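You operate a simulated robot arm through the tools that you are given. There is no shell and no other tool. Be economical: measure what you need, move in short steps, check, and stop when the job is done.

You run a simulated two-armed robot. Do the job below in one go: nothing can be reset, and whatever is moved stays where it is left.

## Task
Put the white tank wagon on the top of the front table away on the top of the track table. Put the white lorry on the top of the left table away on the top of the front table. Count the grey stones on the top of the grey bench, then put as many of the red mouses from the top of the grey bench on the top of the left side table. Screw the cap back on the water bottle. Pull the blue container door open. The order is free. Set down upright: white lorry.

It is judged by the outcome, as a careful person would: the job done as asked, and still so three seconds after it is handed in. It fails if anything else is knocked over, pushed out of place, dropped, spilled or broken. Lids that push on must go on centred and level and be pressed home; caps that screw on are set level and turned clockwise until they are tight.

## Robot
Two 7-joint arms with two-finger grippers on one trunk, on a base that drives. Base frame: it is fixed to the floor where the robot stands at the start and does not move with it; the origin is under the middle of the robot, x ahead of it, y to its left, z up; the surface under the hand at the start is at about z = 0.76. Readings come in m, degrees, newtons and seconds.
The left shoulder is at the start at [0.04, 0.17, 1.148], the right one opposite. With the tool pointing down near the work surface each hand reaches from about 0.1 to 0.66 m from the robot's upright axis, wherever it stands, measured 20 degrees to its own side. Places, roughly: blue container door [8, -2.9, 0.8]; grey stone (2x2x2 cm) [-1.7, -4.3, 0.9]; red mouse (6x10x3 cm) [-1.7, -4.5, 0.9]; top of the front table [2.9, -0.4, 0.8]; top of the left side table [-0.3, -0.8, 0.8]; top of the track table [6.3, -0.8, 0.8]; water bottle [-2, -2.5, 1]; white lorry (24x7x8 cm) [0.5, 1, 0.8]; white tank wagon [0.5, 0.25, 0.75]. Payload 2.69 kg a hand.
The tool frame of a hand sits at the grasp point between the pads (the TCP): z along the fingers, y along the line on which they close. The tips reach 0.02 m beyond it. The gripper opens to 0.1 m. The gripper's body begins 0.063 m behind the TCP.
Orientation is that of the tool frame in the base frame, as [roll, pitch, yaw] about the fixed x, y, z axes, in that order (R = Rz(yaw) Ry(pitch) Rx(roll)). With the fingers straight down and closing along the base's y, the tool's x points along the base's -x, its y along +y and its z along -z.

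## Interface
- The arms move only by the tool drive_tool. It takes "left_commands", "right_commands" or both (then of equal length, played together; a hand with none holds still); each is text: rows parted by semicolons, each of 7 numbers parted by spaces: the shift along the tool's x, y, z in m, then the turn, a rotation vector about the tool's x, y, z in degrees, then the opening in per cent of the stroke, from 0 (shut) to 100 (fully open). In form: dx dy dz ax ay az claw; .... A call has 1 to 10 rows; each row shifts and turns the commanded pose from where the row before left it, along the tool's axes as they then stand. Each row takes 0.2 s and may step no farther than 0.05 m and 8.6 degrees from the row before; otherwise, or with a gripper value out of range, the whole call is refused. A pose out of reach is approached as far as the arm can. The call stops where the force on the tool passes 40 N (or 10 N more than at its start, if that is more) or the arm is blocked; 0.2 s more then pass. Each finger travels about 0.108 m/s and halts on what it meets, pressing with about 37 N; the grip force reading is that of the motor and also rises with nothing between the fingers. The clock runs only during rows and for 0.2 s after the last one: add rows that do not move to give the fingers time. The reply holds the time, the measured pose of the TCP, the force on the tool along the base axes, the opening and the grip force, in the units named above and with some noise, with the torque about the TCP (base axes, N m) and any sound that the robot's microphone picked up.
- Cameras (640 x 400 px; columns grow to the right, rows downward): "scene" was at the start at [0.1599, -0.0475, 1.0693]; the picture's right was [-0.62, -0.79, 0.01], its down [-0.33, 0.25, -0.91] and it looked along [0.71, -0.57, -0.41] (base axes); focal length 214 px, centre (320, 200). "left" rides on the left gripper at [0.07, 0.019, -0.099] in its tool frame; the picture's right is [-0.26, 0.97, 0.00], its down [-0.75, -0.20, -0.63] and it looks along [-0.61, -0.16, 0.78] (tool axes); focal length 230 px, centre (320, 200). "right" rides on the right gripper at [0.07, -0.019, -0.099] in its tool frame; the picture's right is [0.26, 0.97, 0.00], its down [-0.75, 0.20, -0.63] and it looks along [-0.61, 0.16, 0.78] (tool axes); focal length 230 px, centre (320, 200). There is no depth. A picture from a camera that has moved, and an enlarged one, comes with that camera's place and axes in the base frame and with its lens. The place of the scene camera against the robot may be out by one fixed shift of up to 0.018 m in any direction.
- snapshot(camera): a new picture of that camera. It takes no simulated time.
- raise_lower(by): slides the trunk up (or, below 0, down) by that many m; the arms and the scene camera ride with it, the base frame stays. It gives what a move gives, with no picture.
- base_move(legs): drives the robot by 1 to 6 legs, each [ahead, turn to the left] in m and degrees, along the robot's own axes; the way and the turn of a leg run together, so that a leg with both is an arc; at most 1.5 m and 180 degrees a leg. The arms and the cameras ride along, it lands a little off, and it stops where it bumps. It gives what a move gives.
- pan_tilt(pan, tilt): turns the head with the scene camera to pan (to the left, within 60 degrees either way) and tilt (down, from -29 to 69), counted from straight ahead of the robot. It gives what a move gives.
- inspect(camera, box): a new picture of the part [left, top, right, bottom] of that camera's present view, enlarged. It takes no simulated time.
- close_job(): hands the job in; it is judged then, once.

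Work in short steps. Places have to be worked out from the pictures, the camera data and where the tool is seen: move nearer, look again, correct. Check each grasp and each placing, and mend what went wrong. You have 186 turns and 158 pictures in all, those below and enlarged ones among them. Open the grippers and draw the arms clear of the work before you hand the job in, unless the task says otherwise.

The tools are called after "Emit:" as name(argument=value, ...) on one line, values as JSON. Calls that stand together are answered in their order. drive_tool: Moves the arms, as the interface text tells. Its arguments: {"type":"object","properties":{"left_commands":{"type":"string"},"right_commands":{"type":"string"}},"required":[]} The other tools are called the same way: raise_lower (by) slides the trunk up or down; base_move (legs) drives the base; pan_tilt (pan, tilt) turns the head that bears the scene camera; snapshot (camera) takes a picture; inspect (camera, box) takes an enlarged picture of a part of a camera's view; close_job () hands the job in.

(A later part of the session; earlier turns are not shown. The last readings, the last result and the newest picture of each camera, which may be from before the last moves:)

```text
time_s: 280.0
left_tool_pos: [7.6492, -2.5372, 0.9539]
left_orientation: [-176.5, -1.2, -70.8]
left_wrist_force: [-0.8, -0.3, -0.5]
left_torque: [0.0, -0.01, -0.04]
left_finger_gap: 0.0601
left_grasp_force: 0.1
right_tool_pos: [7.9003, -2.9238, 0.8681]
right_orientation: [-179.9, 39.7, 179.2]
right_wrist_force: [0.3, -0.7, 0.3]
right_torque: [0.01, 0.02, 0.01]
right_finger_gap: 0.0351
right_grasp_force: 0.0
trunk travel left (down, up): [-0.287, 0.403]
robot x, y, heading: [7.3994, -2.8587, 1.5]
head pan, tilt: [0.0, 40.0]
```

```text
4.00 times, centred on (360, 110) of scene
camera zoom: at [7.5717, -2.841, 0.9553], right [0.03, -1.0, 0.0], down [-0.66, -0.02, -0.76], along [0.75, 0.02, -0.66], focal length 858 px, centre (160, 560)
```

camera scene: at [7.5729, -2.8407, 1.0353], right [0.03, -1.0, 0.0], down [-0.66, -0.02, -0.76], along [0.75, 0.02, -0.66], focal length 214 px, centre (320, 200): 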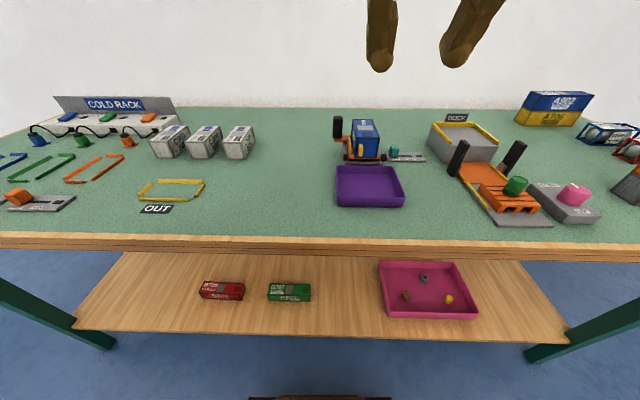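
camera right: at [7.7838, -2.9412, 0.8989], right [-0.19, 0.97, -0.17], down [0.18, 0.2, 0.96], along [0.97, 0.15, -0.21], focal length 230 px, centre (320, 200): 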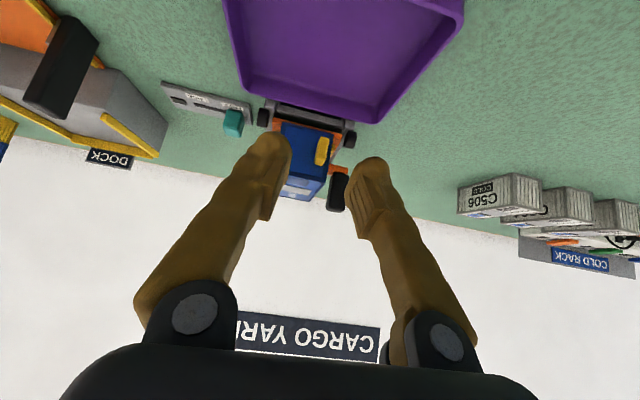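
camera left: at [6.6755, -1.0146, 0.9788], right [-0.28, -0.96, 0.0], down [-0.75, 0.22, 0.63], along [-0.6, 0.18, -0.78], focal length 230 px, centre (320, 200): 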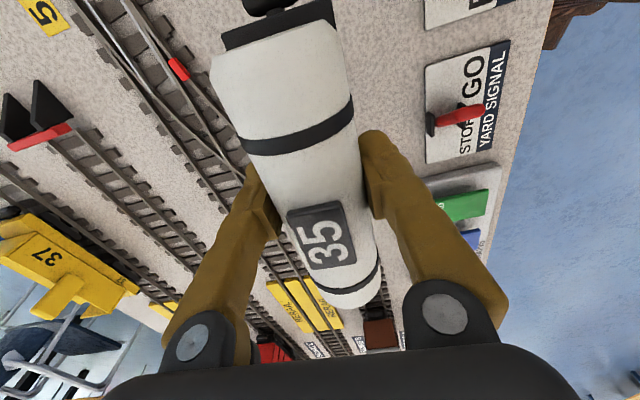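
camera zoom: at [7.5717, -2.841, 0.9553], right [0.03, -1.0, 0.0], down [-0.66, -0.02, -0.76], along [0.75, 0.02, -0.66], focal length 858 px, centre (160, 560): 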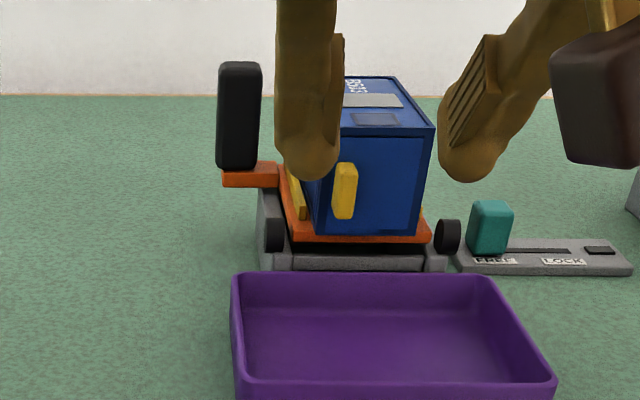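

Handle refined to ≈[7.955,−2.918,0.827]. I advance the last 4–5 cm so the fingers straddle it.

Emit:
drive_tool(right_commands="-0.003 0.003 0.016 0 0 0 35; -0.003 0.003 0.016 0 0 0 35; -0.003 0 0.016 0 0 0 35; 0 0 0 0 0 0 35")

Emit:
inspect(camera="right", box=[220, 80, 420, 220])

Emit:
inspect(camera="scene", box=[280, 60, 440, 160])

```text
time_s: 281.0
left_tool_pos: [7.6493, -2.537, 0.9551]
left_orientation: [-176.5, -1.2, -70.8]
left_wrist_force: [-0.1, -0.5, -0.1]
left_torque: [0.0, 0.01, -0.03]
left_finger_gap: 0.0598
left_grasp_force: 0.1
right_tool_pos: [7.9381, -2.9166, 0.8361]
right_orientation: [180.0, 39.6, 179.4]
right_wrist_force: [0.1, 0.6, -0.2]
right_torque: [-0.05, 0.01, -0.04]
right_finger_gap: 0.035
right_grasp_force: 0.0
trunk travel left (down, up): [-0.287, 0.403]
robot x, y, heading: [7.403, -2.8558, 1.6]
head pan, tilt: [0.0, 40.0]
```

```text
2.86 times, centred on (320, 150) of right
camera zoom: at [7.8213, -2.9345, 0.8681], right [-0.19, 0.97, -0.16], down [0.18, 0.2, 0.96], along [0.97, 0.15, -0.21], focal length 657 px, centre (320, 343)
```

zoom: 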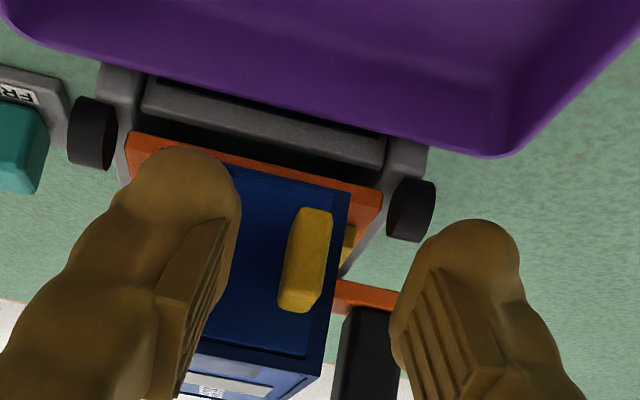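

```text
4.00 times, centred on (360, 110) of scene
camera zoom: at [7.5718, -2.841, 0.9553], right [0.03, -1.0, 0.0], down [-0.66, -0.02, -0.75], along [0.75, 0.02, -0.66], focal length 858 px, centre (160, 560)
```

zoom: 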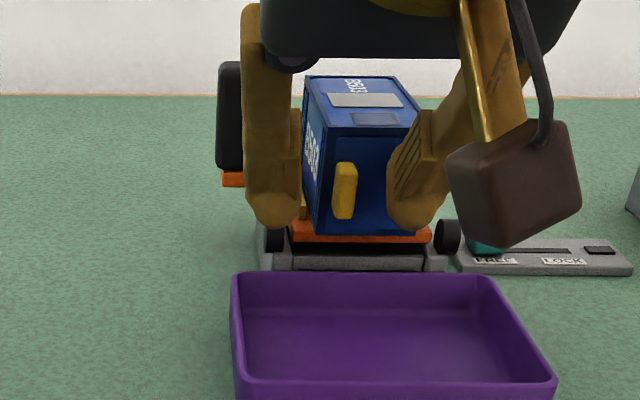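

The fingers straddle the handle, centred. I lower 5 mm and close.

Emit:
drive_tool(right_commands="0.0025 0 0.005 0 0 0 35; 0 0 0 0 0 0 35; 0 0 0 0 0 0 15; 0 0 0 0 0 0 0; 0 0 0 0 0 0 0; 0 0 0 0 0 0 0")

Emit:
inspect(camera="scene", box=[280, 60, 440, 160])

```text
time_s: 282.4
left_tool_pos: [7.648, -2.5371, 0.9556]
left_orientation: [-176.5, -1.2, -70.8]
left_wrist_force: [-0.4, -0.1, -0.3]
left_torque: [-0.01, 0.03, -0.02]
left_finger_gap: 0.0601
left_grasp_force: 0.1
right_tool_pos: [7.938, -2.9167, 0.8322]
right_orientation: [180.0, 39.6, 179.3]
right_wrist_force: [-0.2, 0.2, -0.3]
right_torque: [0.0, 0.03, 0.0]
right_finger_gap: 0.0065
right_grasp_force: 35.1
trunk travel left (down, up): [-0.287, 0.403]
robot x, y, heading: [7.4027, -2.8549, 1.4]
head pan, tilt: [0.0, 40.0]
```

```text
4.00 times, centred on (360, 110) of scene
camera zoom: at [7.5719, -2.841, 0.9553], right [0.03, -1.0, 0.0], down [-0.66, -0.02, -0.75], along [0.75, 0.02, -0.66], focal length 858 px, centre (160, 560)
```

zoom: 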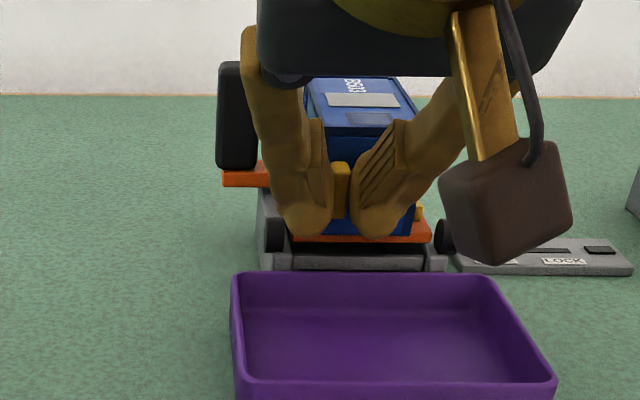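

Handle gripped (6.5 mm). I pull along an arc around the right-hand hinge, 24° first.

Emit:
drive_tool(right_commands="0.0034 -0.0025 -0.0028 -5.1 0 -6.2 0; 0.0034 -0.0035 -0.0028 -5.1 0 -6.2 0; 0.0034 -0.0035 -0.0028 -5.1 0 -6.2 0; 0 0 0 0 0 0 0")

Emit:
inspect(camera="scene", box=[280, 60, 440, 160])

```text
time_s: 283.4
left_tool_pos: [7.6499, -2.5379, 0.9558]
left_orientation: [-176.6, -1.2, -70.8]
left_wrist_force: [0.0, 0.7, -0.7]
left_torque: [0.01, -0.01, -0.03]
left_finger_gap: 0.0599
left_grasp_force: 0.0
right_tool_pos: [7.928, -2.9285, 0.8328]
right_orientation: [-180.0, 39.6, -156.4]
right_wrist_force: [-0.7, -1.1, -0.1]
right_torque: [-0.04, 0.11, -0.07]
right_finger_gap: 0.0065
right_grasp_force: 34.9
trunk travel left (down, up): [-0.287, 0.403]
robot x, y, heading: [7.3999, -2.856, 1.5]
head pan, tilt: [0.0, 40.0]
```

```text
4.00 times, centred on (360, 110) of scene
camera zoom: at [7.572, -2.8412, 0.9553], right [0.03, -1.0, 0.0], down [-0.66, -0.02, -0.75], along [0.75, 0.02, -0.66], focal length 858 px, centre (160, 560)
```

zoom: 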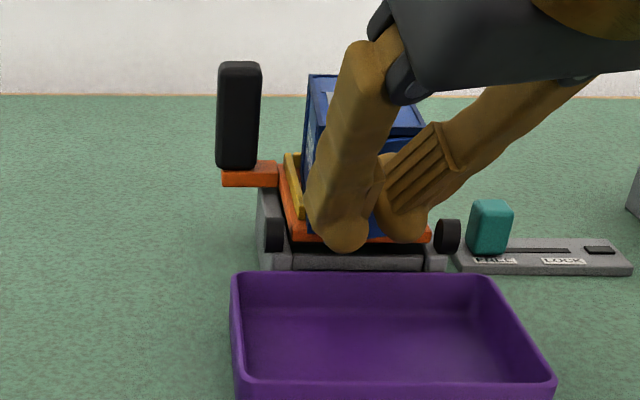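

Forces are small and the grip holds; I continue the arc by another 48°.

Emit:
drive_tool(right_commands="0.0034 -0.0035 -0.0028 -5.1 0 -6.2 0; 0.0034 -0.0035 -0.0028 -5.1 0 -6.2 0; 0.0034 -0.0035 -0.0028 -5.1 0 -6.2 0; 0.0034 -0.0035 -0.0028 -5.1 0 -6.2 0; 0.0034 -0.0035 -0.0028 -5.1 0 -6.2 0; 0.0034 -0.0035 -0.0028 -5.1 0 -6.2 0; 0 0 0 0 0 0 0")

Emit:
inspect(camera="scene", box=[280, 60, 440, 160])

```text
time_s: 285.0
left_tool_pos: [7.6477, -2.5382, 0.9535]
left_orientation: [-176.5, -1.2, -70.8]
left_wrist_force: [0.3, -0.6, 0.1]
left_torque: [0.02, -0.04, 0.06]
left_finger_gap: 0.0602
left_grasp_force: 0.1
right_tool_pos: [7.9239, -2.9593, 0.8323]
right_orientation: [-179.5, 39.4, -108.2]
right_wrist_force: [5.4, -3.3, 1.1]
right_torque: [0.08, -0.06, -0.16]
right_finger_gap: 0.0062
right_grasp_force: 34.6
trunk travel left (down, up): [-0.287, 0.403]
robot x, y, heading: [7.4033, -2.8551, 1.6]
head pan, tilt: [0.0, 40.0]
```

```text
4.00 times, centred on (360, 110) of scene
camera zoom: at [7.5722, -2.8412, 0.9553], right [0.03, -1.0, 0.0], down [-0.66, -0.02, -0.75], along [0.75, 0.02, -0.66], focal length 858 px, centre (160, 560)
```

zoom: 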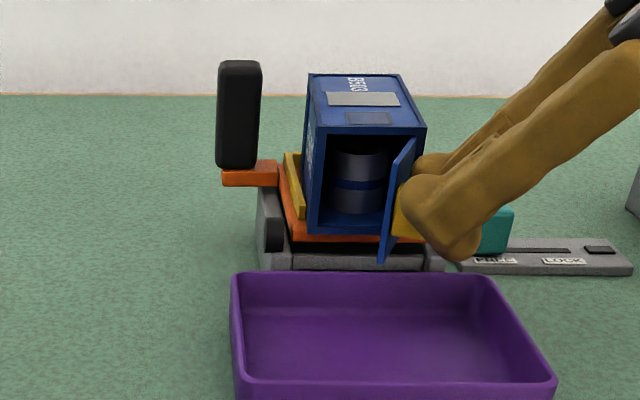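

The door is open about 75°, showing a drum inside. I add ~16° more, then release.

Emit:
drive_tool(right_commands="0.0034 -0.0035 -0.0028 -5.1 0 -6.2 0; 0.0034 -0.0035 -0.0028 -5.1 0 -6.2 0; 0 0 0 0 0 0 0")

Emit:
inspect(camera="scene", box=[280, 60, 440, 160])

```text
time_s: 285.8
left_tool_pos: [7.6498, -2.5386, 0.9546]
left_orientation: [-176.6, -1.1, -70.9]
left_wrist_force: [0.3, -0.5, 0.6]
left_torque: [0.01, 0.0, 0.01]
left_finger_gap: 0.0599
left_grasp_force: 0.1
right_tool_pos: [7.9292, -2.9697, 0.8315]
right_orientation: [-179.9, 39.4, -92.2]
right_wrist_force: [1.6, 0.2, 1.4]
right_torque: [0.11, -0.01, -0.03]
right_finger_gap: 0.0063
right_grasp_force: 34.9
trunk travel left (down, up): [-0.287, 0.403]
robot x, y, heading: [7.4023, -2.8554, 1.7]
head pan, tilt: [0.0, 40.0]
```

```text
4.00 times, centred on (360, 110) of scene
camera zoom: at [7.5719, -2.841, 0.9553], right [0.03, -1.0, 0.0], down [-0.66, -0.02, -0.75], along [0.75, 0.02, -0.66], focal length 858 px, centre (160, 560)
```

zoom: 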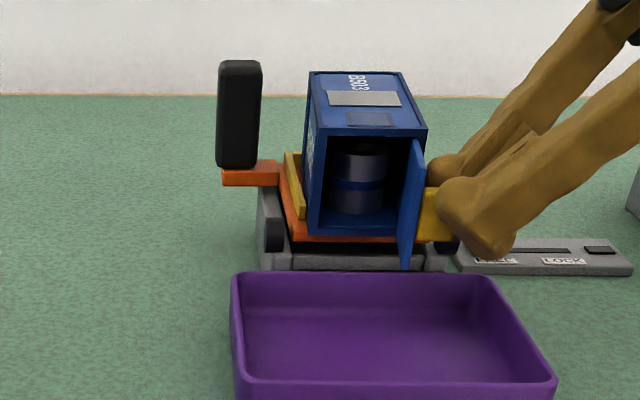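

Door at ~90°. I release gently and withdraw along the finger direction.

Emit:
drive_tool(right_commands="0 0 0 0 0 0 14; 0 0 0 0 0 0 18; 0 0 0 0 0 0 18; 0 0 -0.02 0 0 0 18; 0 0 -0.03 0 0 0 18; 0 0 -0.04 0 0 0 18; 0 0 -0.04 0 0 0 18; 0 0 0 0 0 0 18")

Emit:
inspect(camera="scene", box=[280, 60, 440, 160])

```text
time_s: 287.6
left_tool_pos: [7.6501, -2.5384, 0.9554]
left_orientation: [-176.4, -1.1, -70.7]
left_wrist_force: [0.5, 0.2, 1.0]
left_torque: [-0.02, -0.02, 0.03]
left_finger_gap: 0.0599
left_grasp_force: 0.0
right_tool_pos: [7.9255, -3.0515, 0.9321]
right_orientation: [-179.8, 39.4, -92.3]
right_wrist_force: [-0.1, -0.4, -0.3]
right_torque: [0.0, 0.02, 0.02]
right_finger_gap: 0.018
right_grasp_force: 0.2
trunk travel left (down, up): [-0.287, 0.403]
robot x, y, heading: [7.4001, -2.8584, 1.5]
head pan, tilt: [0.0, 40.0]
```

```text
4.00 times, centred on (360, 110) of scene
camera zoom: at [7.5719, -2.841, 0.9553], right [0.03, -1.0, 0.0], down [-0.66, -0.02, -0.75], along [0.75, 0.02, -0.66], focal length 858 px, centre (160, 560)
```

zoom: 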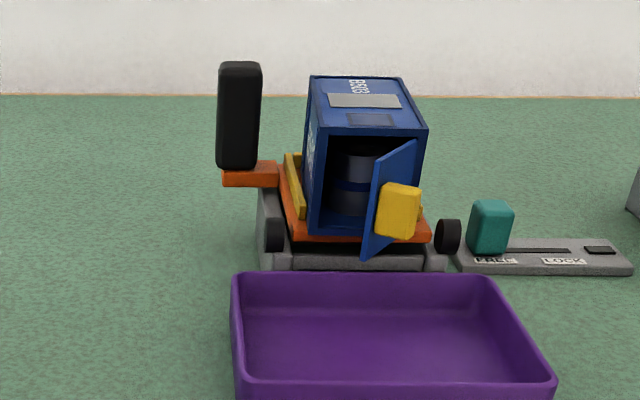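

The door swung back partway when I withdrew. I'll push it further open from the inside: first make the right hand vertical, closed, and move it to the left of the door.

Emit:
drive_tool(right_commands="0 0 0 0 7.9 0 0; 0 0 0 0 7.9 0 0; 0 0 0 0 7.9 0 0; 0 0 0 0 7.9 0 0; 0 0 0 0 7.8 0 0; 0 0 -0.02 0 0 0 0; 0 0 0 0 0 0 0")

Emit:
inspect(camera="scene", box=[280, 60, 440, 160])

```text
time_s: 289.2
left_tool_pos: [7.6497, -2.5379, 0.9549]
left_orientation: [-176.5, -1.1, -70.8]
left_wrist_force: [-0.4, 0.0, 0.0]
left_torque: [-0.01, 0.03, 0.01]
left_finger_gap: 0.0602
left_grasp_force: 0.1
right_tool_pos: [7.9271, -3.0721, 0.9545]
right_orientation: [-179.9, 2.9, -95.5]
right_wrist_force: [0.9, 0.1, 0.7]
right_torque: [0.01, 0.0, -0.03]
right_finger_gap: 0.0
right_grasp_force: 29.4
trunk travel left (down, up): [-0.287, 0.403]
robot x, y, heading: [7.4009, -2.8545, 1.5]
head pan, tilt: [0.0, 40.0]
```

```text
4.00 times, centred on (360, 110) of scene
camera zoom: at [7.5721, -2.8411, 0.9553], right [0.03, -1.0, 0.0], down [-0.66, -0.02, -0.75], along [0.75, 0.02, -0.66], focal length 858 px, centre (160, 560)
```

zoom: 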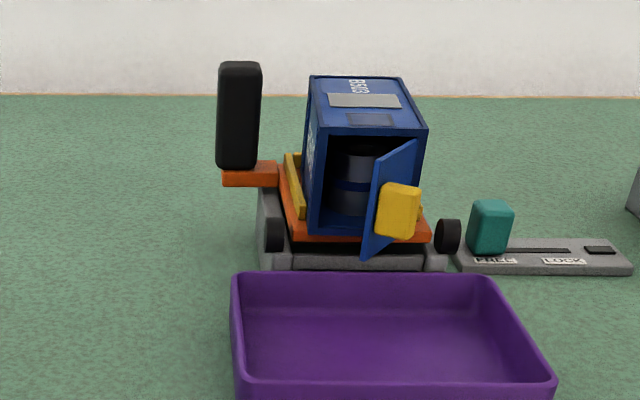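

Door is stable at ~55°. I move the closed right hand over to its left side and down.

Emit:
drive_tool(right_commands="-0.041 0.004 0 0 2.9 0 0; -0.041 0.004 0 0 0 0 0; -0.041 0.004 0 0 0 0 0; -0.041 0.004 0 0 0 0 0; -0.041 0.004 0 0 0 0 0; 0 0 0.04 0 0 0 0; 0 0 0.03 0 0 0 0; 0 0 0 0 0 0 0")

Emit:
inspect(camera="scene", box=[280, 60, 440, 160])

```text
time_s: 291.2
left_tool_pos: [7.6418, -2.5347, 0.9633]
left_orientation: [-175.4, -2.6, -68.8]
left_wrist_force: [-0.2, -1.1, -0.4]
left_torque: [-0.03, -0.07, -0.02]
left_finger_gap: 0.0601
left_grasp_force: 0.0
right_tool_pos: [7.9152, -2.9358, 0.9167]
right_orientation: [-177.9, 1.2, -95.7]
right_wrist_force: [-0.2, 0.1, -0.2]
right_torque: [-0.03, -0.07, 0.01]
right_finger_gap: 0.0
right_grasp_force: 29.2
right hand out of reach, approached as far as the arm can: row 4, 5, 6, 7
trunk travel left (down, up): [-0.287, 0.403]
robot x, y, heading: [7.4011, -2.8539, 1.5]
head pan, tilt: [0.0, 40.0]
stopped in row 8 (right hand): the arm was blocked; the commanded pose is now the measured one
```

```text
4.00 times, centred on (360, 110) of scene
camera zoom: at [7.5691, -2.84, 0.9559], right [0.03, -1.0, 0.0], down [-0.65, -0.02, -0.76], along [0.76, 0.02, -0.65], focal length 858 px, centre (160, 560)
```

zoom: 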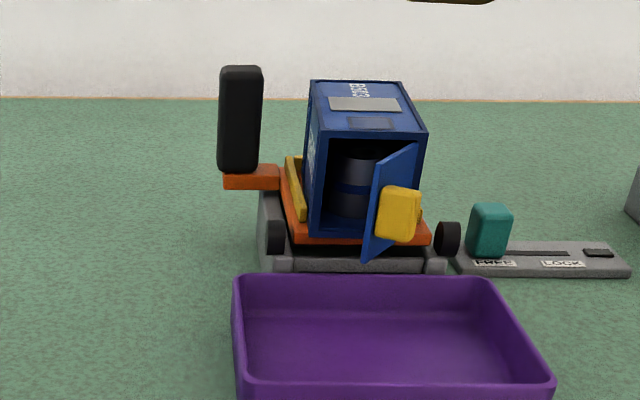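

That pose is out of reach. I raise the right hand and turn it back to face forward, which reaches better.

Emit:
drive_tool(right_commands="0.04 0 -0.03 0 0 0 0; 0.03 0 -0.03 0 0 0 0; 0 0 0 0 0 8.4 0; 0 0 0 0 0 8.4 0; 0 0 0 0 0 8.4 0; 0 0 0 0 0 8.4 0; 0 0 0 0 0 8.4 0; 0 0 0 0 0 8.4 0; 0 0 0 0 0 8.4 0; 0 0 0 0 0 8.4 0")

Emit:
drive_tool(right_commands="0 0 0 2 0 8.4 0; 0 0 0 0 0 8.4 0; 0 0 0 0 0 0 0")

```text
time_s: 293.4
left_tool_pos: [7.6442, -2.5349, 0.9627]
left_orientation: [-175.8, -2.5, -68.9]
left_wrist_force: [0.2, 0.5, 0.3]
left_torque: [-0.01, 0.0, -0.02]
left_finger_gap: 0.0599
left_grasp_force: 0.1
right_tool_pos: [7.9139, -3.0153, 0.979]
right_orientation: [178.0, 3.1, -164.2]
right_wrist_force: [0.4, 0.1, -0.3]
right_torque: [0.0, 0.01, 0.0]
right_finger_gap: 0.0
right_grasp_force: 29.0
trunk travel left (down, up): [-0.287, 0.403]
robot x, y, heading: [7.4013, -2.8559, 1.6]
head pan, tilt: [0.0, 40.0]
```

```text
time_s: 294.2
left_tool_pos: [7.6438, -2.5348, 0.964]
left_orientation: [-175.7, -2.4, -68.9]
left_wrist_force: [-0.1, -0.4, 0.7]
left_torque: [0.02, 0.01, -0.01]
left_finger_gap: 0.0603
left_grasp_force: 0.1
right_tool_pos: [7.9125, -3.016, 0.9725]
right_orientation: [179.2, 2.2, 178.6]
right_wrist_force: [-0.2, -0.4, -0.6]
right_torque: [-0.01, -0.03, -0.01]
right_finger_gap: 0.0
right_grasp_force: 29.5
trunk travel left (down, up): [-0.287, 0.403]
robot x, y, heading: [7.4026, -2.8544, 1.7]
head pan, tilt: [0.0, 40.0]
```

Now move left of the door, then down to z≈0.85.

Emit:
drive_tool(right_commands="-0.003 0.038 0 0 0 0 0; -0.003 0.038 0 0 0 0 0; -0.003 0.038 0 0 0 0 0; -0.003 0.04 0 0 0 0 0; 0 0 0.04 0 0 0 0; 0 0 0 0 0 0 0")

Emit:
snapshot(camera="scene")

```text
time_s: 295.6
left_tool_pos: [7.6445, -2.5334, 0.9631]
left_orientation: [-175.7, -2.4, -68.9]
left_wrist_force: [-0.6, 0.2, 0.0]
left_torque: [-0.03, -0.02, -0.03]
left_finger_gap: 0.0604
left_grasp_force: 0.0
right_tool_pos: [7.9189, -2.9956, 0.9444]
right_orientation: [178.6, 3.5, 178.8]
right_wrist_force: [0.7, -0.4, -1.1]
right_torque: [-0.02, -0.01, 0.03]
right_finger_gap: 0.0
right_grasp_force: 28.8
right hand out of reach, approached as far as the arm can: row 1, 2, 3, 4
trunk travel left (down, up): [-0.287, 0.403]
robot x, y, heading: [7.4007, -2.8602, 1.9]
head pan, tilt: [0.0, 40.0]
```

```text
66 pictures are left
camera scene: at [7.5716, -2.8408, 0.9554], right [0.03, -1.0, 0.0], down [-0.66, -0.02, -0.76], along [0.75, 0.02, -0.66], focal length 214 px, centre (320, 200)
```

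scene: 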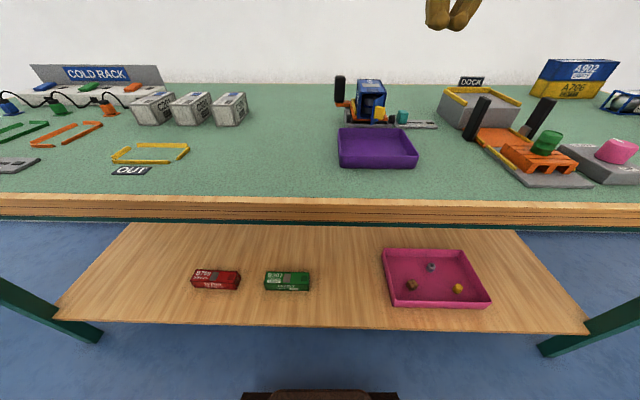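

I tilt the hand forward again as before (that pose reached) and then shift left.

Emit:
drive_tool(right_commands="0.01 0 0 0 -8 0 0; 0.01 0 0 0 -8 0 0; 0.01 0 0 0 -8 0 0; 0.01 0 0 0 -8 0 0; 0 0 0 0 -8 0 0; 0 0.035 0 0 0 0 0; 0 0.035 0 0 0 0 0; 0 0.03 0 0 0 0 0; 0 0.03 0 0 0 0 0; 0 0 0 0 0 0 0")

Emit:
snapshot(camera="scene")

```text
time_s: 297.8
left_tool_pos: [7.6435, -2.5329, 0.9622]
left_orientation: [-175.7, -2.4, -68.9]
left_wrist_force: [-0.7, -0.4, -0.7]
left_torque: [-0.04, 0.0, 0.0]
left_finger_gap: 0.0597
left_grasp_force: 0.1
right_tool_pos: [7.8782, -2.8586, 0.9202]
right_orientation: [-178.9, 42.2, -179.1]
right_wrist_force: [0.4, 0.3, 0.9]
right_torque: [0.01, 0.02, 0.01]
right_finger_gap: 0.0001
right_grasp_force: 29.8
trunk travel left (down, up): [-0.287, 0.403]
robot x, y, heading: [7.4011, -2.8578, 1.5]
head pan, tilt: [0.0, 40.0]
```

```text
65 pictures are left
camera scene: at [7.5718, -2.8411, 0.9553], right [0.03, -1.0, 0.0], down [-0.66, -0.02, -0.75], along [0.75, 0.02, -0.66], focal length 214 px, centre (320, 200)
```

scene: 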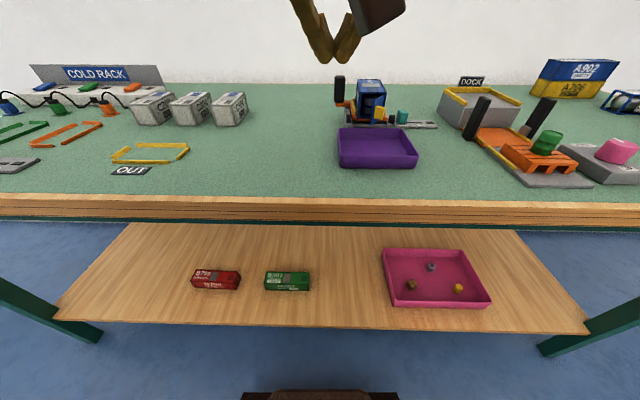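

Now lower the tip to the door's left at z≈0.83.

Emit:
drive_tool(right_commands="0.0075 -0.004 0.027 0 0 0 0; 0.0075 -0.004 0.027 0 0 0 0; 0.0075 -0.004 0.0265 0 0 0 0; 0 0 0 0 0 0 0")

Emit:
inspect(camera="scene", box=[280, 60, 440, 160])

```text
time_s: 298.8
left_tool_pos: [7.6444, -2.5357, 0.9631]
left_orientation: [-175.7, -2.5, -68.9]
left_wrist_force: [-0.7, -0.3, -0.7]
left_torque: [0.01, -0.01, -0.01]
left_finger_gap: 0.0599
left_grasp_force: 0.0
right_tool_pos: [7.9161, -2.8711, 0.8447]
right_orientation: [-179.1, 42.3, -179.2]
right_wrist_force: [-0.1, 0.1, 0.8]
right_torque: [-0.01, 0.04, 0.01]
right_finger_gap: 0.0001
right_grasp_force: 29.4
trunk travel left (down, up): [-0.287, 0.403]
robot x, y, heading: [7.3992, -2.8574, 1.9]
head pan, tilt: [0.0, 40.0]
```

```text
4.00 times, centred on (360, 110) of scene
camera zoom: at [7.5717, -2.841, 0.9553], right [0.03, -1.0, 0.0], down [-0.66, -0.02, -0.75], along [0.75, 0.02, -0.66], focal length 858 px, centre (160, 560)
```

zoom: 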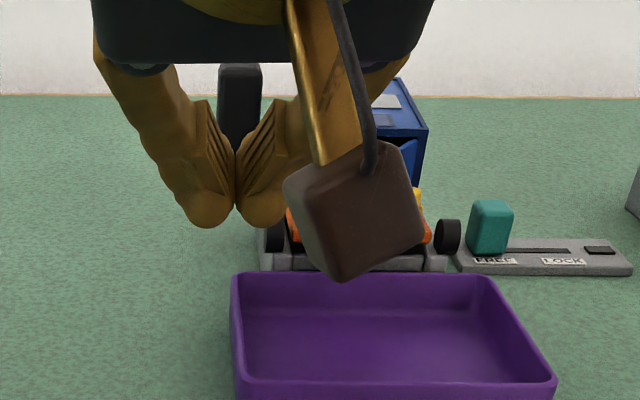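

I push toward −y in small steps, up to y≈−2.94.

Emit:
drive_tool(right_commands="-0.0045 0 0.004 0 0 0 0; 0 -0.015 0 0 0 0 0; 0 -0.015 0 0 0 0 0; 0 -0.015 0 0 0 0 0; 0 -0.013 0 0 0 0 0; 0 -0.01 0 0 0 0 0; 0 0 0 0 0 0 0")

Emit:
inspect(camera="scene", box=[280, 60, 440, 160])

Emit:
snapshot(camera="right")

```text
time_s: 300.4
left_tool_pos: [7.644, -2.5343, 0.9633]
left_orientation: [-175.6, -2.3, -68.9]
left_wrist_force: [0.1, 0.2, 0.5]
left_torque: [0.01, 0.03, 0.02]
left_finger_gap: 0.06
left_grasp_force: 0.1
right_tool_pos: [7.9195, -2.9401, 0.845]
right_orientation: [-179.1, 42.3, -179.2]
right_wrist_force: [-0.4, 0.6, -0.1]
right_torque: [-0.03, 0.01, 0.01]
right_finger_gap: 0.0
right_grasp_force: 29.9
trunk travel left (down, up): [-0.287, 0.403]
robot x, y, heading: [7.397, -2.8558, 1.8]
head pan, tilt: [0.0, 40.0]
```

```text
4.00 times, centred on (360, 110) of scene
camera zoom: at [7.5718, -2.841, 0.9553], right [0.03, -1.0, 0.0], down [-0.66, -0.02, -0.75], along [0.75, 0.02, -0.66], focal length 858 px, centre (160, 560)
```

zoom: 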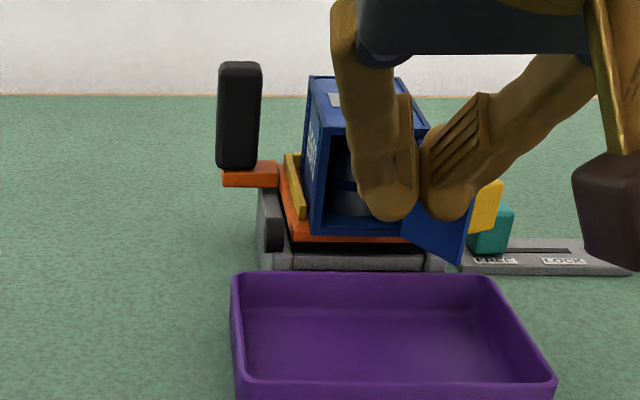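

```text
62 pictures are left
camera right: at [7.8017, -2.9605, 0.8714], right [-0.19, 0.96, -0.19], down [0.13, 0.21, 0.97], along [0.97, 0.16, -0.17], focal length 230 px, centre (320, 200)
```

right: 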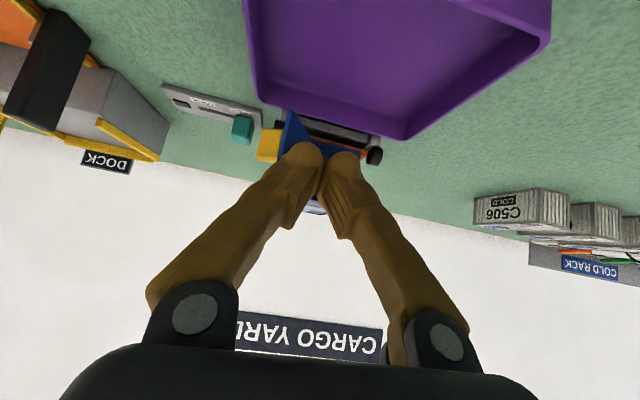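

The door is now well over 90°. I withdraw straight back and up.

Emit:
drive_tool(right_commands="0 0.004 0 0 0 0 0; 0 0 -0.03 0 0 0 0; 0 0 -0.04 0 0 0 0; 0 0 -0.04 0 0 0 0; 0 0 -0.04 0 0 0 0; 0 0 0 0 0 0 0")

Emit:
inspect(camera="scene", box=[280, 60, 440, 160])

```text
time_s: 301.8
left_tool_pos: [7.6449, -2.5345, 0.9633]
left_orientation: [-175.6, -2.3, -68.9]
left_wrist_force: [0.6, -0.5, -1.0]
left_torque: [0.0, -0.01, -0.01]
left_finger_gap: 0.0603
left_grasp_force: 0.0
right_tool_pos: [7.8171, -2.9375, 0.9568]
right_orientation: [-178.9, 42.3, -179.0]
right_wrist_force: [0.2, -0.5, 0.4]
right_torque: [-0.01, 0.01, -0.01]
right_finger_gap: 0.0003
right_grasp_force: 29.1
trunk travel left (down, up): [-0.287, 0.403]
robot x, y, heading: [7.4037, -2.8543, 1.6]
head pan, tilt: [0.0, 40.0]
```

```text
4.00 times, centred on (360, 110) of scene
camera zoom: at [7.5721, -2.841, 0.9552], right [0.03, -1.0, 0.0], down [-0.66, -0.02, -0.75], along [0.75, 0.02, -0.66], focal length 858 px, centre (160, 560)
```

zoom: 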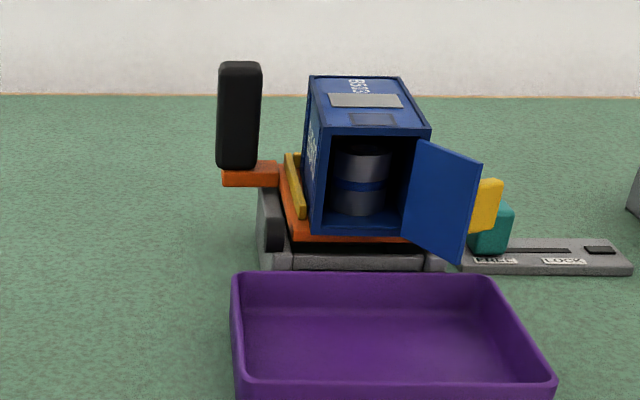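

The door stands wide open. Next the bottle and mice: I raise, make the right hand vertical, and drive back west.

Emit:
raise_lower(by=0.2)

Emit:
drive_tool(right_commands="0.02 -0.02 0 0 8 0 60; 0.02 -0.02 0 0 8 0 60; 0.02 -0.02 0 0 8 0 60; 0.02 -0.02 0 0 8 0 60; 0 -0.03 0 0 8 0 60; 0 -0.03 0 0 2 0 60; 0 0 0 0 0 0 60")

Emit:
base_move(legs=[[-0.5, 0], [0, 160], [1.4, 0], [1.35, 0], [0, 18]])

```text
time_s: 304.0
left_tool_pos: [7.6473, -2.534, 1.1634]
left_orientation: [-175.6, -2.5, -68.6]
left_wrist_force: [-0.2, 0.4, 0.4]
left_torque: [0.01, -0.02, -0.03]
left_finger_gap: 0.0599
left_grasp_force: 0.0
right_tool_pos: [7.8179, -2.9374, 1.1559]
right_orientation: [-179.0, 42.2, -179.1]
right_wrist_force: [-0.4, 0.1, -0.5]
right_torque: [0.0, 0.02, 0.02]
right_finger_gap: 0.0
right_grasp_force: 29.4
trunk travel left (down, up): [-0.487, 0.203]
robot x, y, heading: [7.4013, -2.8546, 1.6]
head pan, tilt: [0.0, 40.0]
```

```text
time_s: 305.6
left_tool_pos: [7.6468, -2.5332, 1.1634]
left_orientation: [-175.7, -2.6, -68.5]
left_wrist_force: [0.9, -0.4, 0.5]
left_torque: [-0.01, -0.01, 0.0]
left_finger_gap: 0.0602
left_grasp_force: 0.0
right_tool_pos: [7.7524, -3.0786, 1.1175]
right_orientation: [-179.3, 0.4, -179.9]
right_wrist_force: [0.3, -0.2, 0.6]
right_torque: [0.01, -0.01, 0.02]
right_finger_gap: 0.06
right_grasp_force: 0.1
trunk travel left (down, up): [-0.487, 0.203]
robot x, y, heading: [7.4011, -2.8575, 1.7]
head pan, tilt: [0.0, 40.0]
```

```text
time_s: 329.2
left_tool_pos: [4.0452, -2.4788, 1.1626]
left_orientation: [-176.4, -1.9, 110.6]
left_wrist_force: [0.1, 0.8, 0.9]
left_torque: [0.04, -0.02, 0.0]
left_finger_gap: 0.0599
left_grasp_force: 0.1
right_tool_pos: [3.932, -1.9364, 1.1163]
right_orientation: [-179.3, 0.3, 1.0]
right_wrist_force: [-0.3, 0.2, 0.7]
right_torque: [-0.02, 0.0, 0.0]
right_finger_gap: 0.0602
right_grasp_force: 0.0
trunk travel left (down, up): [-0.487, 0.203]
robot x, y, heading: [4.2861, -2.1533, -177.7]
head pan, tilt: [0.0, 40.0]
```

I continue west along y≈−2.05 to x≈−1.2.

Emit:
base_move(legs=[[0, -3.5], [1.5, 0], [1.5, 0], [1.5, 0], [1.0, 0]])

Emit:
pan_tilt(pan=0, tilt=20)

Emit:
snapshot(camera="scene")

```text
time_s: 356.0
left_tool_pos: [-1.5011, -2.3235, 1.1716]
left_orientation: [-175.8, -3.3, 108.1]
left_wrist_force: [-0.1, 0.3, -0.4]
left_torque: [0.02, 0.0, 0.02]
left_finger_gap: 0.06
left_grasp_force: 0.0
right_tool_pos: [-1.5582, -1.772, 1.1217]
right_orientation: [-179.3, 1.1, -4.1]
right_wrist_force: [0.0, 0.4, 0.0]
right_torque: [-0.01, -0.02, -0.03]
right_finger_gap: 0.06
right_grasp_force: 0.2
trunk travel left (down, up): [-0.487, 0.203]
robot x, y, heading: [-1.2407, -2.0212, 177.6]
head pan, tilt: [0.0, 40.0]
```

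```text
time_s: 356.9
left_tool_pos: [-1.4927, -2.3274, 1.1796]
left_orientation: [-176.1, -4.8, 110.5]
left_wrist_force: [-0.4, 0.4, 0.5]
left_torque: [-0.01, -0.02, 0.0]
left_finger_gap: 0.0599
left_grasp_force: 0.0
right_tool_pos: [-1.5407, -1.7727, 1.1269]
right_orientation: [-179.4, 2.0, -4.0]
right_wrist_force: [0.4, 0.5, 0.4]
right_torque: [-0.03, 0.0, -0.02]
right_finger_gap: 0.06
right_grasp_force: 0.1
trunk travel left (down, up): [-0.487, 0.203]
robot x, y, heading: [-1.241, -2.0159, 177.8]
head pan, tilt: [0.0, 20.0]
```

```text
60 pictures are left
camera scene: at [-1.4246, -1.9982, 1.1864], right [0.04, 1.0, 0.0], down [0.36, -0.02, -0.93], along [-0.93, 0.04, -0.36], focal length 214 px, centre (320, 200)
```

scene: 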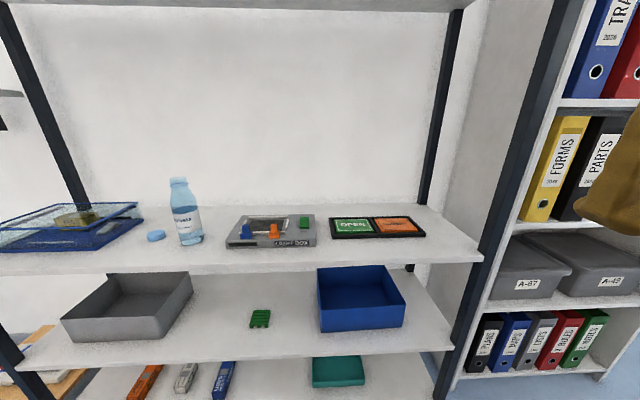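

I see the bottle on the middle shelf with its cap lying next to it. I zoom in.

Emit:
inspect(camera="scene", box=[120, 160, 240, 260])

```text
4.00 times, centred on (180, 210) of scene
camera zoom: at [-1.4246, -1.9982, 1.1864], right [0.04, 1.0, 0.0], down [0.36, -0.02, -0.93], along [-0.93, 0.04, -0.36], focal length 858 px, centre (880, 160)
```

zoom: 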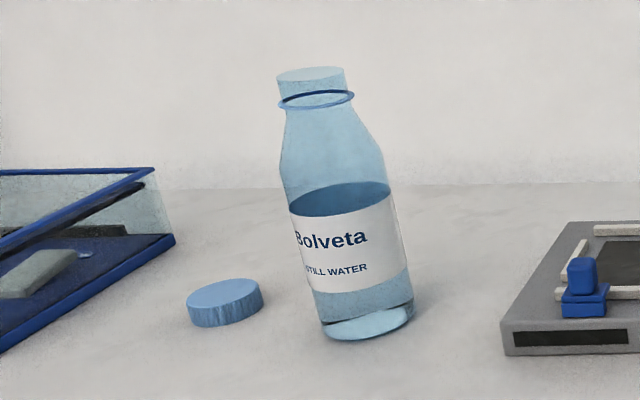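

Cap lies top-up at ≈[−2.09,−2.53], bottle at ≈[−2.08,−2.41] (shelf z≈0.79, neck top ≈1.01). I drive in front of them.

Emit:
base_move(legs=[[0, 74], [0.45, 0], [0, -72], [0.1, 0]])

Emit:
pan_tilt(pan=0, tilt=30)

Emit:
snapshot(camera="scene")

```text
time_s: 366.8
left_tool_pos: [-1.6915, -2.7484, 1.1864]
left_orientation: [-174.9, -4.4, 109.7]
left_wrist_force: [-2.1, -0.1, -0.9]
left_torque: [-0.04, -0.19, -0.05]
left_finger_gap: 0.06
left_grasp_force: 0.1
right_tool_pos: [-1.7599, -2.1961, 1.1339]
right_orientation: [-179.4, 3.1, -2.0]
right_wrist_force: [-0.1, 0.1, -0.5]
right_torque: [0.01, -0.06, 0.0]
right_finger_gap: 0.0598
right_grasp_force: 0.1
trunk travel left (down, up): [-0.487, 0.203]
robot x, y, heading: [-1.4785, -2.4318, 179.6]
head pan, tilt: [0.0, 20.0]
```

```text
time_s: 367.5
left_tool_pos: [-1.7144, -2.7507, 1.181]
left_orientation: [-176.9, -4.2, 111.1]
left_wrist_force: [0.4, -0.7, 1.0]
left_torque: [0.05, 0.15, 0.03]
left_finger_gap: 0.0601
left_grasp_force: 0.0
right_tool_pos: [-1.7787, -2.1972, 1.1288]
right_orientation: [-179.4, 2.3, -2.0]
right_wrist_force: [0.4, 0.1, 0.3]
right_torque: [-0.02, 0.17, -0.03]
right_finger_gap: 0.0599
right_grasp_force: 0.1
trunk travel left (down, up): [-0.487, 0.203]
robot x, y, heading: [-1.475, -2.4327, 179.6]
head pan, tilt: [0.0, 30.0]
```

```text
58 pictures are left
camera scene: at [-1.6569, -2.4217, 1.1706], right [0.01, 1.0, 0.0], down [0.51, 0.0, -0.86], along [-0.86, 0.01, -0.51], focal length 214 px, centre (320, 200)
```

scene: 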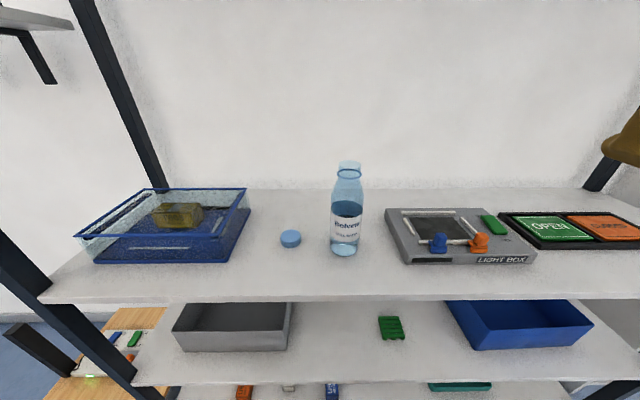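

Triangulated: bottle ≈[−2.00,−2.365], shelf z≈0.84, neck top ≈1.04; cap ≈[−2.01,−2.475]. I shift the base 7 cm north so the bottle is centred.

Emit:
base_move(legs=[[-0.22, 0], [0, -25], [0.17, 0], [0, 25], [0.08, 0]])

Emit:
snapshot(camera="scene")

```text
time_s: 373.6
left_tool_pos: [-1.6945, -2.6879, 1.1889]
left_orientation: [-175.2, -4.5, 110.9]
left_wrist_force: [0.0, 0.0, -0.7]
left_torque: [-0.05, -0.04, -0.02]
left_finger_gap: 0.0602
left_grasp_force: 0.1
right_tool_pos: [-1.7713, -2.1356, 1.134]
right_orientation: [-179.4, 3.4, -0.4]
right_wrist_force: [-0.1, -1.0, 0.3]
right_torque: [0.02, -0.08, -0.01]
right_finger_gap: 0.0604
right_grasp_force: 0.0
trunk travel left (down, up): [-0.487, 0.203]
robot x, y, heading: [-1.4828, -2.3616, -179.0]
head pan, tilt: [0.0, 30.0]
```

```text
57 pictures are left
camera scene: at [-1.6424, -2.3561, 1.1738], right [-0.01, 1.0, 0.0], down [0.5, 0.01, -0.87], along [-0.87, -0.01, -0.5], focal length 214 px, centre (320, 200)
```

scene: 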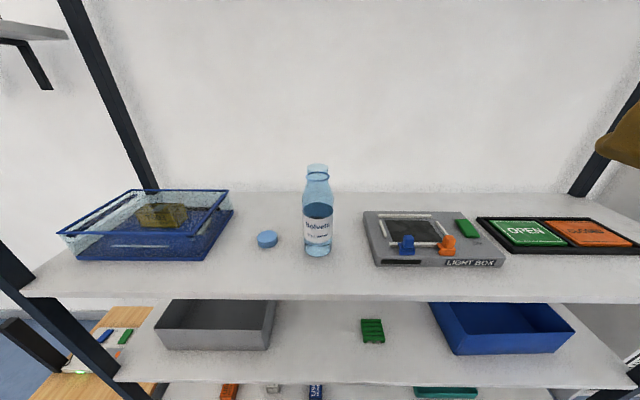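

I lower the trunk to stay under the upper shelf, then bring the left hand over the cap.

Emit:
raise_lower(by=-0.16)

Emit:
drive_tool(left_commands="0.0345 -0.0247 0 -4.8 -4.5 0 80; 0.0345 -0.0247 0 0 0 0 80; 0.0345 -0.0247 0 0 0 0 80; 0.0345 -0.0247 0 0 0 0 80; 0.0345 -0.0247 0 0 0 0 80; 0.0345 -0.0247 0 0 0 0 80; 0.0345 -0.0247 0 0 0 0 80; 0 0 0 0 0 0 80")

Emit:
snapshot(camera="left")

Emit:
snapshot(camera="scene")

```text
time_s: 375.4
left_tool_pos: [-1.7014, -2.6901, 1.0278]
left_orientation: [-177.1, -4.8, 112.5]
left_wrist_force: [0.7, 0.2, 1.1]
left_torque: [0.0, 0.06, -0.02]
left_finger_gap: 0.0599
left_grasp_force: 0.0
right_tool_pos: [-1.7739, -2.1344, 0.973]
right_orientation: [-179.4, 3.0, -0.4]
right_wrist_force: [0.1, -0.1, 0.0]
right_torque: [0.0, 0.02, 0.04]
right_finger_gap: 0.0599
right_grasp_force: 0.1
trunk travel left (down, up): [-0.327, 0.363]
robot x, y, heading: [-1.4845, -2.3662, -179.4]
head pan, tilt: [0.0, 30.0]
```

```text
time_s: 377.2
left_tool_pos: [-1.9445, -2.5249, 1.0321]
left_orientation: [179.9, 0.2, 111.1]
left_wrist_force: [0.5, -0.1, -0.1]
left_torque: [0.01, 0.02, 0.02]
left_finger_gap: 0.0798
left_grasp_force: 0.1
right_tool_pos: [-1.7737, -2.1353, 0.9709]
right_orientation: [-179.4, 2.8, -0.5]
right_wrist_force: [0.5, 0.8, 0.3]
right_torque: [0.03, 0.0, -0.01]
right_finger_gap: 0.06
right_grasp_force: 0.0
trunk travel left (down, up): [-0.327, 0.363]
robot x, y, heading: [-1.4861, -2.3647, -179.0]
head pan, tilt: [0.0, 30.0]
```

```text
56 pictures are left
camera left: at [-1.9533, -2.452, 1.1313], right [0.99, 0.11, 0.0], down [0.08, -0.77, 0.63], along [0.07, -0.63, -0.78], focal length 230 px, centre (320, 200)
```

left: 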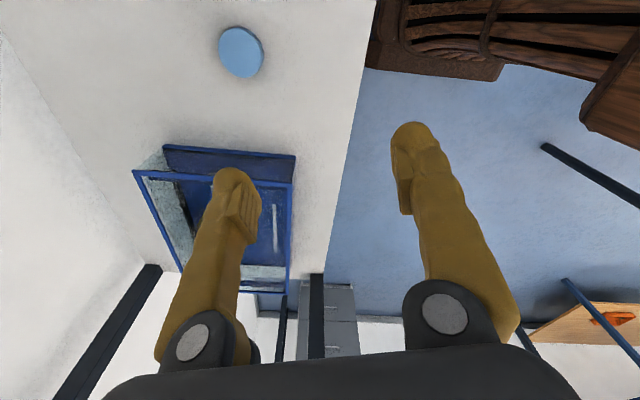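

```text
55 pictures are left
camera scene: at [-1.6621, -2.356, 1.0106], right [-0.01, 1.0, 0.0], down [0.51, 0.01, -0.86], along [-0.86, -0.01, -0.51], focal length 214 px, centre (320, 200)
```

scene: 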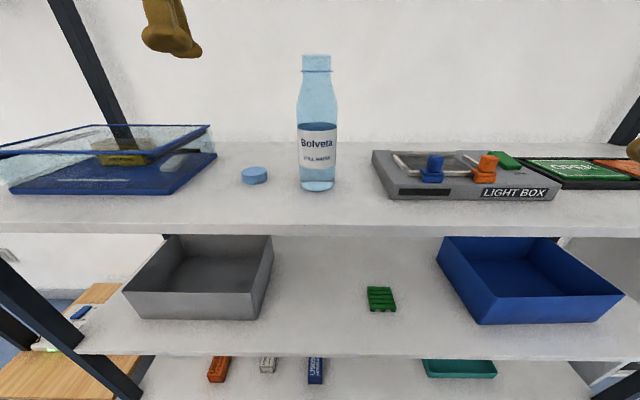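

Cap ≈[−2.026,−2.489]. I move above it and partly descend.

Emit:
drive_tool(left_commands="0.0315 -0.0315 0 0 0 0 80; 0.0315 -0.0315 0 0 0 0 80; 0 0 0.04 0 0 0 80; 0 0 0.04 0 0 0 80; 0 0 0.03 0 0 0 80; 0 0 0 0 0 0 80")

Emit:
snapshot(camera="left")

Emit:
snapshot(camera="scene")

```text
time_s: 378.6
left_tool_pos: [-2.0317, -2.4907, 0.9213]
left_orientation: [179.6, 0.1, 111.1]
left_wrist_force: [-0.2, 0.3, 0.3]
left_torque: [0.0, -0.01, -0.03]
left_finger_gap: 0.08
left_grasp_force: 0.1
right_tool_pos: [-1.7753, -2.1349, 0.9714]
right_orientation: [-179.4, 2.7, -0.5]
right_wrist_force: [0.2, 0.0, -0.7]
right_torque: [-0.01, 0.0, -0.01]
right_finger_gap: 0.0597
right_grasp_force: 0.1
trunk travel left (down, up): [-0.327, 0.363]
robot x, y, heading: [-1.4874, -2.3667, -179.1]
head pan, tilt: [0.0, 30.0]
```

```text
54 pictures are left
camera left: at [-2.0396, -2.4177, 1.0207], right [0.99, 0.11, 0.01], down [0.08, -0.77, 0.63], along [0.07, -0.63, -0.78], focal length 230 px, centre (320, 200)
```

left: 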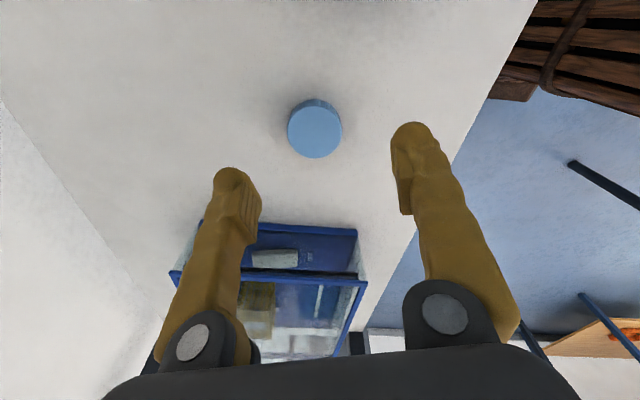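

```text
53 pictures are left
camera scene: at [-1.6624, -2.3557, 1.0106], right [-0.01, 1.0, 0.0], down [0.51, 0.01, -0.86], along [-0.86, -0.01, -0.51], focal length 214 px, centre (320, 200)
```

scene: 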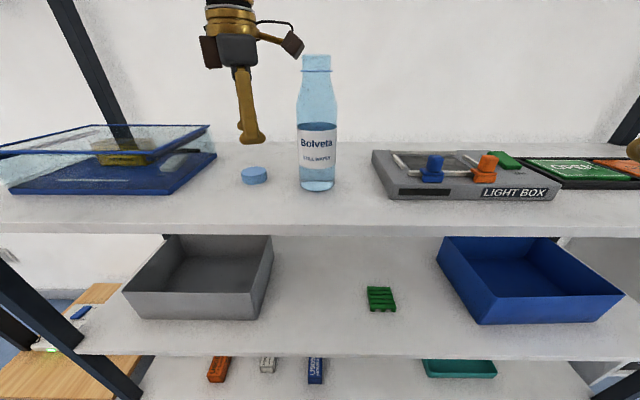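

Cap is ≈39 mm wide and lies under the tool. I descend to z≈0.87 and check the height.

Emit:
drive_tool(left_commands="0.004 -0.003 0.025 0 0 0 70; 0 0 0.026 0 0 0 70; 0 0 0 0 0 0 70")

Emit:
inspect(camera="scene", box=[190, 90, 350, 220])

```text
time_s: 379.4
left_tool_pos: [-2.0341, -2.4886, 0.872]
left_orientation: [179.7, 0.1, 111.1]
left_wrist_force: [-0.4, 0.5, 0.6]
left_torque: [0.0, 0.0, 0.01]
left_finger_gap: 0.0701
left_grasp_force: 0.0
right_tool_pos: [-1.7744, -2.136, 0.9715]
right_orientation: [-179.3, 2.7, -0.6]
right_wrist_force: [-0.2, -0.6, -0.3]
right_torque: [0.03, 0.0, 0.0]
right_finger_gap: 0.06
right_grasp_force: 0.1
trunk travel left (down, up): [-0.327, 0.363]
robot x, y, heading: [-1.4836, -2.3614, -179.1]
head pan, tilt: [0.0, 30.0]
```

```text
3.08 times, centred on (270, 155) of scene
camera zoom: at [-1.6625, -2.3558, 1.0106], right [-0.01, 1.0, 0.0], down [0.51, 0.01, -0.86], along [-0.86, -0.01, -0.51], focal length 660 px, centre (474, 338)
```

zoom: 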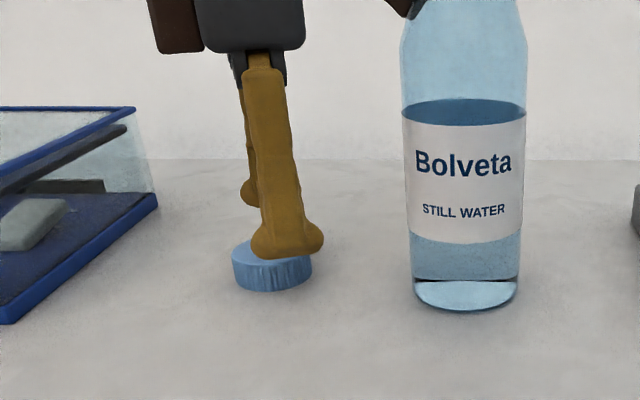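

The hand's camera would come too near the bottle, so I lift a little and turn the hand 80° so the camera faces the robot, then descend.

Emit:
drive_tool(left_commands="0 0 -0.03 0 0 8 60; 0 0 0 0 0 8 60; 0 0 0 0 0 8 60; 0 0 0 0 0 8 60; 0 0 0 0 0 8 60; 0 0 0 0 0 8 60; 0 0 0 0 0 8 60; 0 0 0 0 0 8 60; 0 0 0 0 0 8 60; 0 0 0 0 0 8 60")

Emit:
snapshot(camera="left")

```text
time_s: 381.6
left_tool_pos: [-2.0335, -2.4864, 0.9]
left_orientation: [179.9, -0.3, 30.9]
left_wrist_force: [0.7, 0.0, 0.6]
left_torque: [-0.01, 0.05, -0.01]
left_finger_gap: 0.0598
left_grasp_force: 0.0
right_tool_pos: [-1.7748, -2.1341, 0.9717]
right_orientation: [-179.4, 2.7, -0.5]
right_wrist_force: [-0.6, -0.6, -0.6]
right_torque: [-0.01, 0.02, 0.0]
right_finger_gap: 0.06
right_grasp_force: 0.0
trunk travel left (down, up): [-0.327, 0.363]
robot x, y, heading: [-1.4827, -2.3652, -179.1]
head pan, tilt: [0.0, 30.0]
```

```text
51 pictures are left
camera left: at [-1.9644, -2.4662, 0.9999], right [0.28, -0.96, 0.0], down [-0.75, -0.21, 0.63], along [-0.6, -0.17, -0.78], focal length 230 px, centre (320, 200)
```

left: 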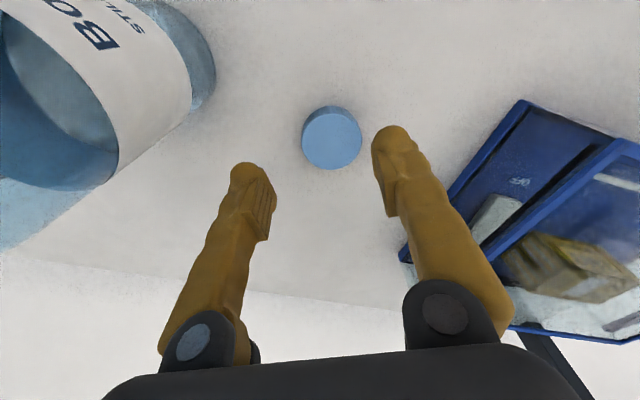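

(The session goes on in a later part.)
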